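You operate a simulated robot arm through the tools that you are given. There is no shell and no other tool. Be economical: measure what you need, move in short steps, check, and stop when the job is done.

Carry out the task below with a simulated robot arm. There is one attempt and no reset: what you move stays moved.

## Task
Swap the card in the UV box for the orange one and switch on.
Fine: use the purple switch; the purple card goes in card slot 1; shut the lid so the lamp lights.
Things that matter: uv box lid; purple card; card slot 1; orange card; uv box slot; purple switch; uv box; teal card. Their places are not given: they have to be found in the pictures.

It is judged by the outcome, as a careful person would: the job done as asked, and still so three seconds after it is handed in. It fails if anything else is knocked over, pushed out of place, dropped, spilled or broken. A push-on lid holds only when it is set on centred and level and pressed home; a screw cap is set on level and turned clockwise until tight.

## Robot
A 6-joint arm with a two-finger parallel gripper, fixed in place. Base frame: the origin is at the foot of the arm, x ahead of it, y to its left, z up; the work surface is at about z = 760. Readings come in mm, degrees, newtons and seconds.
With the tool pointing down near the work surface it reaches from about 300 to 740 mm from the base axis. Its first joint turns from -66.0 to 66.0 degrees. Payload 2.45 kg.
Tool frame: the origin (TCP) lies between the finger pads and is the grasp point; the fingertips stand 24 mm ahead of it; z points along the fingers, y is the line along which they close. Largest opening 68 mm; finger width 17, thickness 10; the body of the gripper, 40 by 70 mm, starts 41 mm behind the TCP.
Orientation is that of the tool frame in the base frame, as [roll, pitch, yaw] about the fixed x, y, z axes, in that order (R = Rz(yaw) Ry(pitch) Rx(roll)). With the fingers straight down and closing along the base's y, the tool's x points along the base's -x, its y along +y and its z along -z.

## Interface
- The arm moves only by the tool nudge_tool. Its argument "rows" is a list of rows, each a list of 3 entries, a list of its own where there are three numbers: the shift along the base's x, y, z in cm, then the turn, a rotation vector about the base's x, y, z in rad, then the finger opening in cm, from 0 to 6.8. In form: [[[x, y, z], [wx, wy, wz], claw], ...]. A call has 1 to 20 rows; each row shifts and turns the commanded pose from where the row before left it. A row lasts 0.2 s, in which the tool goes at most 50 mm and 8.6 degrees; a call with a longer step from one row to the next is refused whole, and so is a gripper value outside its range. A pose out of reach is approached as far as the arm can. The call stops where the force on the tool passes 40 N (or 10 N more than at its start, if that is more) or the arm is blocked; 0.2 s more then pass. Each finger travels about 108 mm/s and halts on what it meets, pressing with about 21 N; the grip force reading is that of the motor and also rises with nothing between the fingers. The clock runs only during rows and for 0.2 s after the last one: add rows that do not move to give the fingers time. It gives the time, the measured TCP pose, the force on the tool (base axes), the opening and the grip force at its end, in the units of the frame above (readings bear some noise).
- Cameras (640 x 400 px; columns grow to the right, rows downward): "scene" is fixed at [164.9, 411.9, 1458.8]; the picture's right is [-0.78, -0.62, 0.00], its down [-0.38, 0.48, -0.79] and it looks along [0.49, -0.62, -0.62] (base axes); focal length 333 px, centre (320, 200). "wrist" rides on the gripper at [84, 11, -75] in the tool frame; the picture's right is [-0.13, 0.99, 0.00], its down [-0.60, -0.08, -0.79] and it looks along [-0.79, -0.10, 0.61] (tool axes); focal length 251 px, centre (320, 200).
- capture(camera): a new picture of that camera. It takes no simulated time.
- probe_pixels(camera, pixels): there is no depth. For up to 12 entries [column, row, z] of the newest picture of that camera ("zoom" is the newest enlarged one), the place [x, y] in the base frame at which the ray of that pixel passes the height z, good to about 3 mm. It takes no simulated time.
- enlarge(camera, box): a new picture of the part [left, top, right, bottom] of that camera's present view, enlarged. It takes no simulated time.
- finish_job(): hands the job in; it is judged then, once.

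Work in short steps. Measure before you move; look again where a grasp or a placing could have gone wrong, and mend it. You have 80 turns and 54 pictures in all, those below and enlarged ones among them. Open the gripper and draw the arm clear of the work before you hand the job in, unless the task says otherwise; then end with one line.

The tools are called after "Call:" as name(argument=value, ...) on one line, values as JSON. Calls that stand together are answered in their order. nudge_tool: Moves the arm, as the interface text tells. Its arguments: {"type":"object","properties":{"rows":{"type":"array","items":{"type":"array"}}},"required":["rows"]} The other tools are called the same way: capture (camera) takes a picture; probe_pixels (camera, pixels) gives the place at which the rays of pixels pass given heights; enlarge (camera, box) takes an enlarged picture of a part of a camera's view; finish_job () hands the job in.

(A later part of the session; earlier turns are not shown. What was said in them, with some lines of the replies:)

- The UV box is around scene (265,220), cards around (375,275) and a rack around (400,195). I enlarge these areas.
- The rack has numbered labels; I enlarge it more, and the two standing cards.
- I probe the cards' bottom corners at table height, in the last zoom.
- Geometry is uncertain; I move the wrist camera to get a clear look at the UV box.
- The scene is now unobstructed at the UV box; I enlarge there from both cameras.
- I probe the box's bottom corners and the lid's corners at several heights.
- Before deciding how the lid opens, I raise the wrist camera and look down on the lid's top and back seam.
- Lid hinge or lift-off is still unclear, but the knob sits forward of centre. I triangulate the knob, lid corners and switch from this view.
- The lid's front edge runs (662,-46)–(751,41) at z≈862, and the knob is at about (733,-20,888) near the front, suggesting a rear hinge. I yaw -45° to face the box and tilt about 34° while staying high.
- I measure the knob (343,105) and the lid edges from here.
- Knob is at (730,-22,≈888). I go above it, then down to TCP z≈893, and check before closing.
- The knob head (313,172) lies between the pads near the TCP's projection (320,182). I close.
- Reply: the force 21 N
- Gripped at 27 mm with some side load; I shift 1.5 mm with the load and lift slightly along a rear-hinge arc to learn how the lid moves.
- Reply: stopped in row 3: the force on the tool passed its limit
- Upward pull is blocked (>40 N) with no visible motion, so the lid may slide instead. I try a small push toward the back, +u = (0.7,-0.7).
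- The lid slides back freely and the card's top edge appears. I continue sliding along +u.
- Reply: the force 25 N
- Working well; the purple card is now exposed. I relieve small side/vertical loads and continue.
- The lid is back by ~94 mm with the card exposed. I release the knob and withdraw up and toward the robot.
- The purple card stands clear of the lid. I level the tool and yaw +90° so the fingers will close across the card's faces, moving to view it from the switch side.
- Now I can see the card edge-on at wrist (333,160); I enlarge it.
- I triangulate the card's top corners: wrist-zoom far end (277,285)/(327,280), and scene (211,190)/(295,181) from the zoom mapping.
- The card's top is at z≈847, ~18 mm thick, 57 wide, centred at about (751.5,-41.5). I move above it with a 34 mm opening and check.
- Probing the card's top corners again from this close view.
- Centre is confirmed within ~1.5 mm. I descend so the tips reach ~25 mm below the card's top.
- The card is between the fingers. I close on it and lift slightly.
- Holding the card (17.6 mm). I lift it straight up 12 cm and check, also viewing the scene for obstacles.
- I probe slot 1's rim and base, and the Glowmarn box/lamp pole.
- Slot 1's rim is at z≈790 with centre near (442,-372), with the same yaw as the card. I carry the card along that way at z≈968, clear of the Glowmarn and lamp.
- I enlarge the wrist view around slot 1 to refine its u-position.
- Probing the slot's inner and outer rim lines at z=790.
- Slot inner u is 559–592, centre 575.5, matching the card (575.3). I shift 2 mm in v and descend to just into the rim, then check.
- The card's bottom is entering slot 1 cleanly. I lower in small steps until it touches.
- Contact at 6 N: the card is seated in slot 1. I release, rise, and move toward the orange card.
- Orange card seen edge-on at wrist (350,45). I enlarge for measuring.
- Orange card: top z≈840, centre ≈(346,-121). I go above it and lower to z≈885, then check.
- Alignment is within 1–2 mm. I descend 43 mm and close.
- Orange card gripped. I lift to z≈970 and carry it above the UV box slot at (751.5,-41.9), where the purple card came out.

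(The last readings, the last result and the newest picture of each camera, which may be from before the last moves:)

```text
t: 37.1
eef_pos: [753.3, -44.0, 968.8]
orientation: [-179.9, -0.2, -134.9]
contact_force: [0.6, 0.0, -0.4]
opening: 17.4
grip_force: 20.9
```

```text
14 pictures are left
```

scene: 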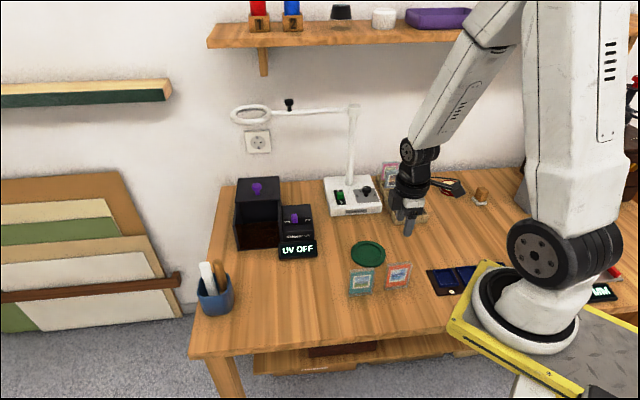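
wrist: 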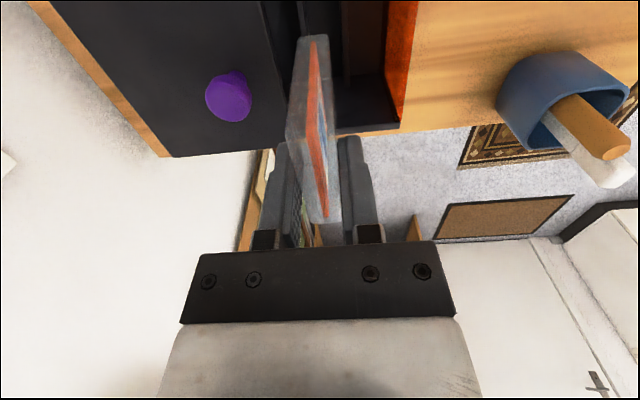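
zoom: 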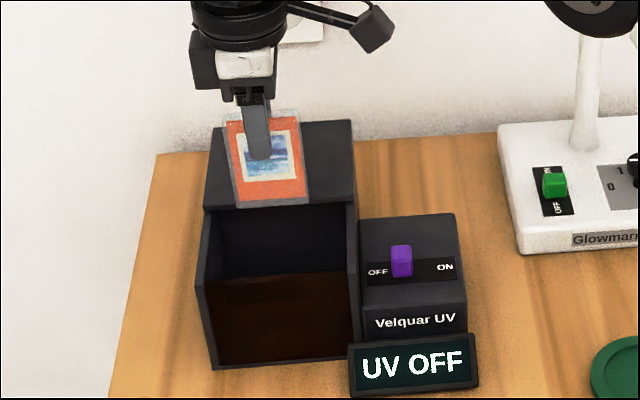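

Lined up except ~2.7 mm in u; I correct and lower until the card's bottom is just inside the box.

Call:
nudge_tool(rows=[[[-0.18, 0.2, -2], [0, 0, 0], 0.6], [[0, 0, -3], [0, 0, 0], 0.6], [[0, 0, -3], [0, 0, 0], 0.6], [[0, 0, 0], [0, 0, 0], 0.6], [[0, 0, 0], [0, 0, 0], 0.6]])

Call:
enlarge(camera="scene", box=[220, 160, 320, 260])

```text
t: 38.3
eef_pos: [753.2, -40.6, 888.3]
orientation: [-179.9, 0.0, -134.9]
contact_force: [-0.3, 0.3, -0.9]
opening: 17.5
grip_force: 20.9
```

```text
4.00 times, centred on (270, 210) of scene
```

zoom: 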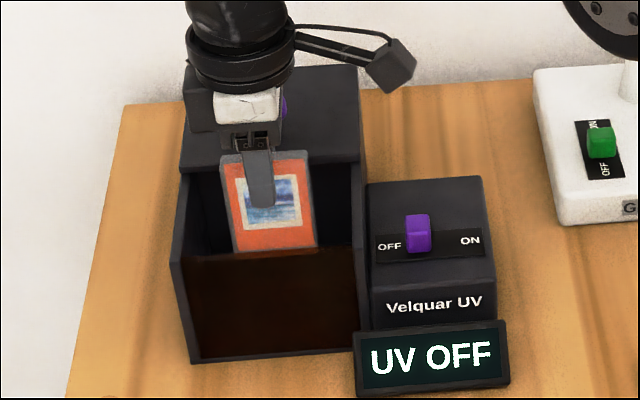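

Aligned (u 561.3 vs 561.0). I continue down slowly to the floor of the slot.

Call:
nudge_tool(rows=[[[-0.1, -0.1, -1], [0, 0, 0], 0.6], [[0, 0, -1], [0, 0, 0], 0.6], [[0, 0, -0.8], [0, 0, 0], 0.6], [[0, 0, -0.5], [0, 0, 0], 0.6], [[0, 0, -0.3], [0, 0, 0], 0.6], [[0, 0, -0.2], [0, 0, 0], 0.6], [[0, 0, 0], [0, 0, 0], 0.6]])

Call:
enlarge(camera="scene", box=[220, 160, 320, 260])

```text
t: 39.9
eef_pos: [750.8, -42.2, 850.6]
orientation: [-180.0, 0.0, -134.8]
contact_force: [0.0, -0.6, -0.8]
opening: 17.6
grip_force: 20.9
```

```text
4.00 times, centred on (270, 210) of scene
```

zoom: 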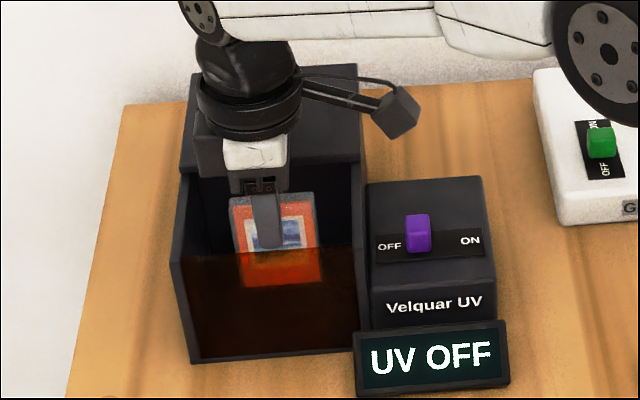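

No contact yet at 850.6; a few 2 mm steps more.

Call:
nudge_tool(rows=[[[0, 0, -0.2], [0, 0, 0], 0.6], [[0, 0, -0.2], [0, 0, 0], 0.6], [[0, 0, -0.1], [0, 0, 0], 0.6], [[0, 0, 0], [0, 0, 0], 0.6]])

```text
t: 40.9
eef_pos: [750.1, -41.4, 845.5]
orientation: [-180.0, -0.1, -134.9]
contact_force: [0.8, 0.5, -0.9]
opening: 17.6
grip_force: 21.1
```

Call:
nudge_tool(rows=[[[0, 0, -0.2], [0, 0, 0], 0.6], [[0, 0, -0.1], [0, 0, 0], 0.6], [[0, 0, 0], [0, 0, 0], 0.6]])

```text
t: 41.7
eef_pos: [749.8, -41.5, 843.9]
orientation: [-179.8, -0.1, -134.9]
contact_force: [-1.8, -0.2, 10.8]
opening: 17.4
grip_force: 21.0
```

Floor contact at 10.8 N. I release and rise straight up, then step back to view.

Call:
nudge_tool(rows=[[[0, 0, 0], [0, 0, 0], 2.4], [[0, 0, 0], [0, 0, 0], 3.2], [[0, 0, 0], [0, 0, 0], 3.2], [[0, 0, 2], [0, 0, 0], 3.2], [[0, 0, 3], [0, 0, 0], 3.2], [[0, 0, 4], [0, 0, 0], 3.2], [[0, 0, 3], [0, 0, 0], 3.2], [[-2, 1, 1], [0, 0, 0], 5.5], [[-3, 2, 0], [0, 0, 0], 5.5], [[-3, 2, 0], [0, 0, 0], 5.5], [[0, 0, 0], [0, 0, 0], 5.5]])

Call:
enlarge(camera="scene", box=[220, 160, 320, 260])

```text
t: 44.1
eef_pos: [670.5, 7.9, 973.4]
orientation: [-179.9, -0.1, -134.9]
contact_force: [0.4, -0.7, 0.6]
opening: 55.0
grip_force: 0.0
```

```text
4.00 times, centred on (270, 210) of scene
```

zoom: 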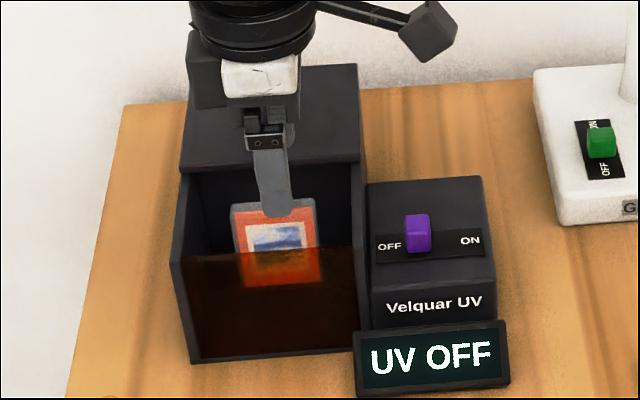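

Orange card stands in the slot. Now I turn back to the knob-gripping orientation (yaw -90°, tilt 32°), opening 5.5 cm.

Call:
nudge_tool(rows=[[[0, 0, 0], [0, 0, -0.143], 5.5], [[0, 0, 0], [0, 0, -0.143], 5.5], [[0, 0, 0], [0, 0, -0.143], 5.5], [[0, 0, 0], [0, 0, -0.143], 5.5], [[0, 0, 0], [0, 0, -0.143], 5.5], [[0, 0, 0], [0, 0, -0.143], 5.5], [[0, 0, 0], [0, 0, -0.143], 5.5], [[0, 0, 0], [0, 0, -0.143], 5.5], [[0, 0, 0], [0, 0, -0.143], 5.5], [[0, 0, 0], [0, 0, -0.143], 5.5], [[0, 0, 0], [0, 0, -0.141], 5.5], [[1, -1, 0], [-0.099, -0.099, 0], 5.5], [[1, -1, 0], [-0.099, -0.099, 0], 5.5], [[1, -1, 0], [-0.099, -0.099, 0], 5.5], [[1, -1, 0], [-0.099, -0.099, 0], 5.5], [[0, 0, 0], [0, 0, 0], 5.5]])

Call:
capture(camera="wrist")

```text
t: 47.5
eef_pos: [708.7, -31.3, 972.5]
orientation: [-179.9, 32.0, 135.2]
contact_force: [0.1, -0.1, -1.2]
opening: 55.2
grip_force: 0.0
```

```text
10 pictures are left
```

wrist: 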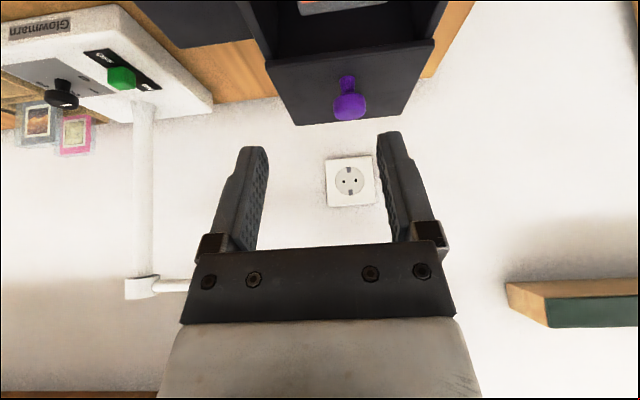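

Knob visible at (349,105); I move over (797,-90) and down to z≈895.

Call:
nudge_tool(rows=[[[2.9, -2, -1], [0, 0, 0], 5.5], [[2.9, -2, -1], [0, 0, 0], 5.5], [[3.0, -1.9, 0], [0, 0, 0], 5.5], [[0, 0, -2], [0, 0, 0], 5.5], [[0, 0, -2], [0, 0, 0], 5.5], [[0, 0, -1.7], [0, 0, 0], 5.5], [[0, 0, 0], [0, 0, 0], 5.5]])

Call:
capture(camera="wrist")

```text
t: 49.1
eef_pos: [796.7, -89.7, 895.9]
orientation: [-179.9, 32.0, 135.2]
contact_force: [-0.8, 0.7, 0.0]
opening: 55.1
grip_force: 0.1
```

```text
9 pictures are left
```

wrist: 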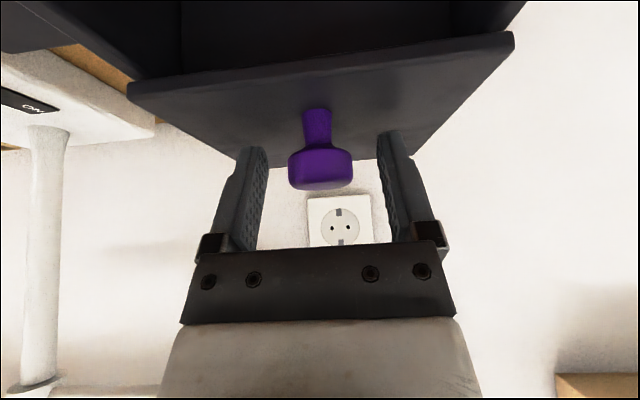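

Knob is centred. I close on it and slide the lid back toward the front (-u), about 70 mm first.

Call:
nudge_tool(rows=[[[0, 0, 0], [0, 0, 0], 4.0], [[0, 0, 0], [0, 0, 0], 2.4], [[0, 0, 0], [0, 0, 0], 1.2], [[0, 0, 0], [0, 0, 0], 1.2], [[-0.3, 0.3, 0], [0, 0, 0], 1.2], [[-0.5, 0.5, 0], [0, 0, 0], 1.2], [[-0.5, 0.5, 0], [0, 0, 0], 1.2], [[-0.5, 0.5, 0], [0, 0, 0], 1.2], [[-0.5, 0.5, 0], [0, 0, 0], 1.2], [[-0.5, 0.5, 0], [0, 0, 0], 1.2], [[-0.5, 0.5, 0], [0, 0, 0], 1.2], [[-0.5, 0.5, 0], [0, 0, 0], 1.2], [[-0.5, 0.5, 0], [0, 0, 0], 1.2], [[-0.5, 0.5, 0], [0, 0, 0], 1.2]])

```text
t: 52.1
eef_pos: [748.9, -43.2, 895.6]
orientation: [-179.7, 31.9, 135.1]
contact_force: [-1.6, -2.2, 10.9]
opening: 27.4
grip_force: 41.8
```

Sliding well. I continue the remaining ~26 mm plus a little, until the end stop.

Call:
nudge_tool(rows=[[[-0.5, 0.5, 0], [0, 0, 0], 1.2], [[-0.5, 0.5, 0], [0, 0, 0], 1.2], [[-0.4, 0.4, 0], [0, 0, 0], 1.2], [[-0.3, 0.3, 0], [0, 0, 0], 1.2], [[-0.2, 0.2, 0], [0, 0, 0], 1.2], [[-0.2, 0.2, 0], [0, 0, 0], 1.2], [[-0.2, 0.2, 0], [0, 0, 0], 1.2]])

Call:
enlarge(camera="scene", box=[220, 160, 320, 260])

```text
t: 53.8
eef_pos: [730.3, -24.0, 896.7]
orientation: [179.7, 32.3, 135.0]
contact_force: [12.6, -5.6, -11.5]
opening: 27.5
grip_force: 42.3
stopped in row 7: the force on the tool passed its limit (the readings are from after the stop); the commanded pose is now the measured one
```

```text
4.00 times, centred on (270, 210) of scene
```

zoom: 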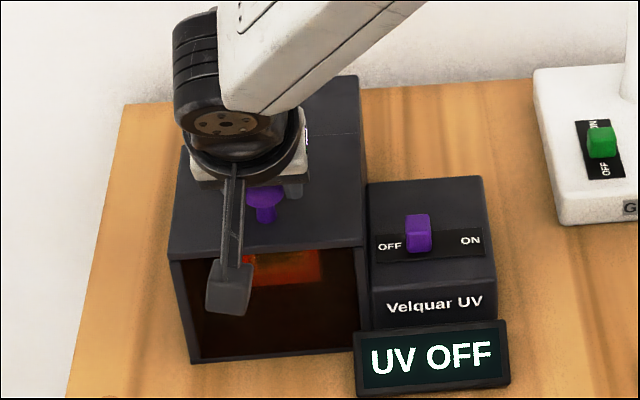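

The lid reached its end stop at the original closed position. I release, withdraw, level the tool and go to view the switch.

Call:
nudge_tool(rows=[[[0, 0, 0], [0, 0, 0], 4.0], [[0, 0, 0], [0, 0, 0], 5.5], [[0, 0, 0], [0, 0, 0], 5.5], [[-1, 1, 2], [0, 0, 0], 5.5], [[-2, 2, 3], [0, 0, 0], 5.5], [[-3, 2, 1], [0.099, 0.099, 0], 5], [[-3, 0, 0], [0.099, 0.099, 0], 4.5], [[-3, -2, 0], [0.099, 0.099, 0], 4], [[-3, -3, 0], [0.099, 0.099, 0], 3.4], [[0, 0, 0], [0, 0, 0], 3.4]])

Call:
enlarge(camera="wrist", box=[220, 30, 420, 180])

Call:
enlarge(camera="scene", box=[230, 170, 330, 270])

```text
t: 56.0
eef_pos: [581.2, -21.6, 955.6]
orientation: [179.8, 0.0, 135.0]
contact_force: [-0.1, 0.1, -0.8]
opening: 34.2
grip_force: 0.0
```

```text
2.67 times, centred on (320, 105) of wrist
```

zoom: 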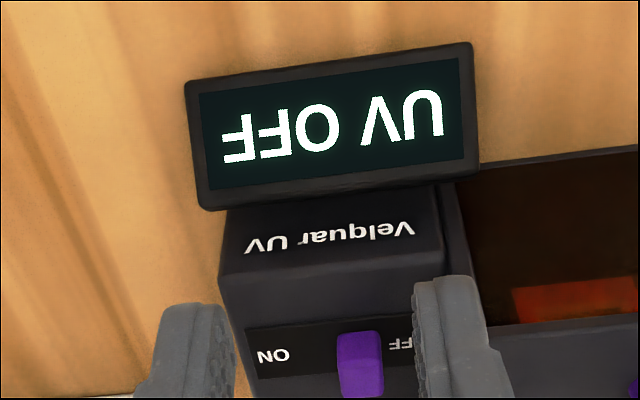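

```text
4.00 times, centred on (280, 220) of scene
```

zoom: 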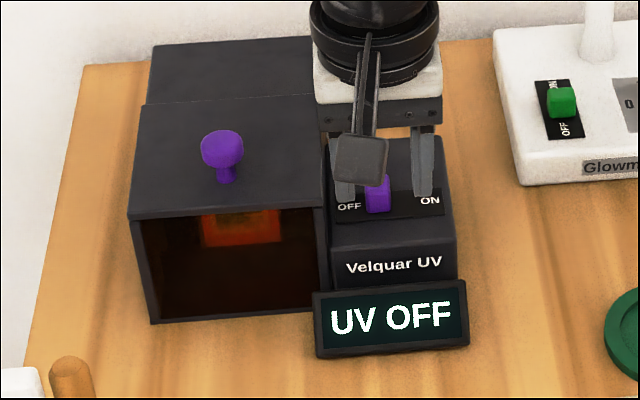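

I triangulate the panel ("ON" label) and the switch base from both views.

Call:
probe_pixels(camera="wrist", pixels=[[302.4, 163, 800], [302.4, 163, 810], [302.4, 163, 820], [302.4, 163, 830], [335, 154.8, 800], [335, 154.8, 810], [335, 154.8, 820]])

Call:
probe_pixels(camera="scene", pixels=[[307.5, 220, 800], [307.5, 220, 810], [307.5, 220, 820], [307.5, 220, 830], [294.5, 223.3, 800], [294.5, 223.3, 810], [294.5, 223.3, 820]])

```text
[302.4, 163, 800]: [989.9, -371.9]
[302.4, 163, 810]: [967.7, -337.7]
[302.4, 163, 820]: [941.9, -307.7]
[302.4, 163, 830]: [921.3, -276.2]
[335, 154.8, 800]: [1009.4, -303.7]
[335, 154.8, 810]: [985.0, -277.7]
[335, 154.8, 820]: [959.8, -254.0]
```

```text
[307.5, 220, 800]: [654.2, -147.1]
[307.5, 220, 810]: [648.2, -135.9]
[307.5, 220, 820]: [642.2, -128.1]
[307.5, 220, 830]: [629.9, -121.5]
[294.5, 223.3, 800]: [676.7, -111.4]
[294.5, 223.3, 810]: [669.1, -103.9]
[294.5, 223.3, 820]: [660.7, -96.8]
```

The wrist probe used an older pose, so I triangulated by hand: panel z≈822, switch at about (662,-101), top ≈840. I move above it, lower with tips ~4 mm above the panel, and look.

Call:
nudge_tool(rows=[[[2.6, -2.6, 0], [0, 0, 0], 3.4], [[2.7, -2.7, 0], [0, 0, 0], 3.4], [[2.7, -2.7, -2], [0, 0, 0], 3.4], [[0, 0, -3], [0, 0, 0], 3.4], [[0, 0, -2.5], [0, 0, 0], 3.4], [[0, 0, 0], [0, 0, 0], 3.4]])

Call:
capture(camera="wrist")

```text
t: 57.4
eef_pos: [659.5, -103.7, 879.1]
orientation: [179.7, 0.2, 134.9]
contact_force: [-0.6, 0.1, 0.1]
opening: 34.1
grip_force: 0.0
```

```text
5 pictures are left
```

wrist: 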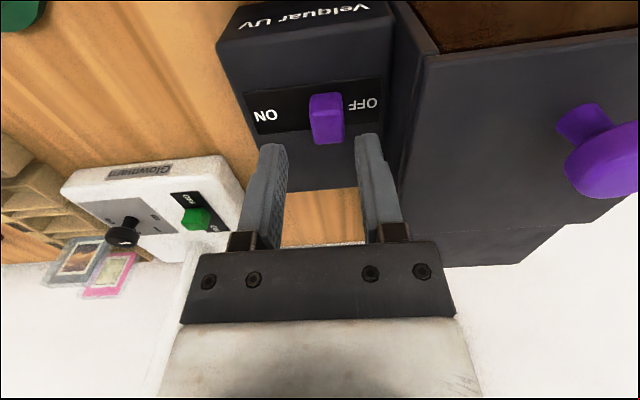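

Call:
probe_pixels(camera="wrist", pixels=[[328, 133, 840], [328, 133, 835], [325, 99, 822], [266, 115, 822], [362, 103, 822], [428, 58, 862]])

```text
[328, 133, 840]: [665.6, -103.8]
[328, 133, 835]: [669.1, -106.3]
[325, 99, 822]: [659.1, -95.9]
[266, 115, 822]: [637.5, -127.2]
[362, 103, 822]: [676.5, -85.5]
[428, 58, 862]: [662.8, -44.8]
```

Panel and knob confirmed; knob v≈397.6 versus TCP 393, so I shift +4.5 mm along v, descend to tips ≈826 and close.

Call:
nudge_tool(rows=[[[0.35, 0.3, 0], [0, 0, 0], 3.4], [[0, 0, -1.4], [0, 0, 0], 3.4], [[0, 0, -1.0], [0, 0, 0], 3.4], [[0, 0, -0.5], [0, 0, 0], 3.4], [[0, 0, 0], [0, 0, 0], 2.4], [[0, 0, 0], [0, 0, 0], 1.4], [[0, 0, 0], [0, 0, 0], 0.8], [[0, 0, 0], [0, 0, 0], 0.8]])

```text
t: 59.1
eef_pos: [663.3, -100.6, 852.0]
orientation: [179.7, 0.2, 134.9]
contact_force: [-3.1, -4.4, 2.6]
opening: 17.5
grip_force: 36.0
```

Gripped the switch (17.5 mm). I slide it toward ON (-v) in small steps.

Call:
nudge_tool(rows=[[[-0.2, -0.2, 0], [0, 0, 0], 0.8], [[-0.2, -0.2, 0], [0, 0, 0], 0.8], [[-0.2, -0.2, 0], [0, 0, 0], 0.8], [[-0.2, -0.2, 0], [0, 0, 0], 0.8], [[-0.2, -0.2, 0], [0, 0, 0], 0.8], [[-0.2, -0.2, 0], [0, 0, 0], 0.8], [[-0.2, -0.2, 0], [0, 0, 0], 0.8]])

Call:
enlarge(camera="scene", box=[230, 170, 330, 270])

```text
t: 60.8
eef_pos: [651.1, -112.3, 852.0]
orientation: [179.6, 0.4, 135.1]
contact_force: [12.1, 15.8, -1.5]
opening: 17.7
grip_force: 35.8
```

```text
4.00 times, centred on (280, 220) of scene
```

zoom: 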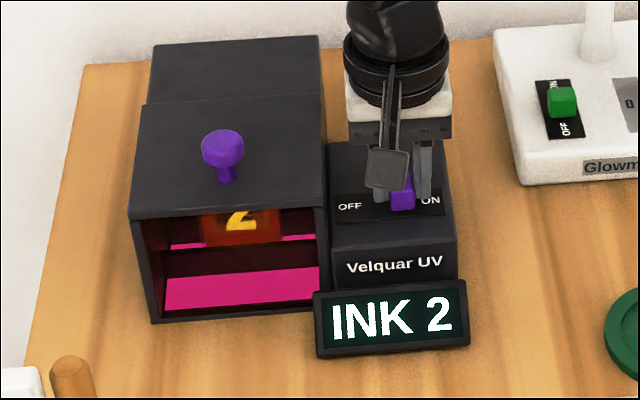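

The lamp is lit and the display reads "INK 2"; the switch is at its end. I release and draw the arm up and clear.

Call:
nudge_tool(rows=[[[0.05, 0.05, 0], [0, 0, 0], 1.8], [[0, 0, 0], [0, 0, 0], 3.2], [[0, 0, 0], [0, 0, 0], 3.2], [[0, 0, 2], [0, 0, 0], 3.2], [[0, 0, 4], [0, 0, 0], 3.2], [[0, 0, 4], [0, 0, 0], 3.2], [[-3, 2, 2], [0, 0, 0], 5], [[-4, 2, 1], [0, 0, 0], 5], [[-4, 2, 0], [0, 0, 0], 5], [[-4, 2, 0], [0, 0, 0], 5], [[-4, 2, 0], [0, 0, 0], 5], [[0, 0, 0], [0, 0, 0], 5]])

Call:
capture(camera="scene")

Call:
enlarge(camera="scene", box=[230, 150, 440, 300])

```text
t: 63.4
eef_pos: [458.7, -14.6, 981.9]
orientation: [179.8, 0.2, 134.8]
contact_force: [-0.1, 0.2, -0.3]
opening: 49.8
grip_force: 0.1
```

```text
3 pictures are left
```

scene: 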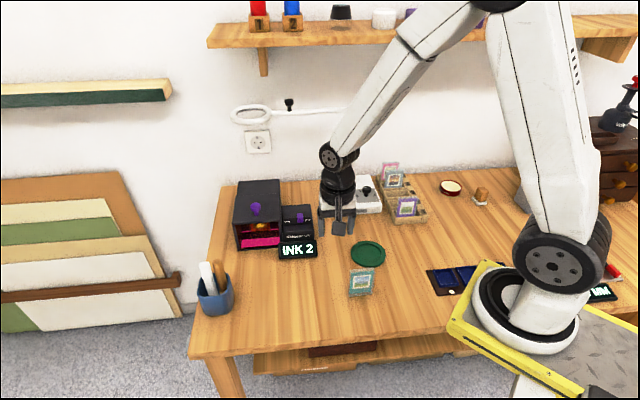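

```text
2.67 times, centred on (335, 225) of scene
```

zoom: 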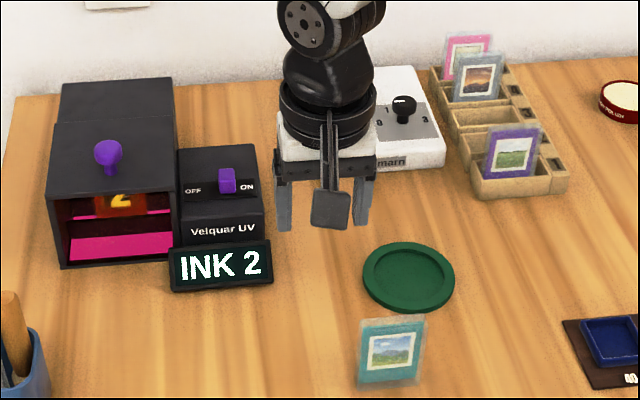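

The purple card is upright in slot 1, the lid is shut, the lamp is lit and the display still shows "INK 2". Nothing else has moved and the arm is clear, so I hand in.

Call:
finish_job()

```text
The job is handed in.
```

The orange card is now in the UV box and the purple card is in card slot 1; the lid is shut, and with the purple switch on the lamp is lit and the display reads "INK 2".
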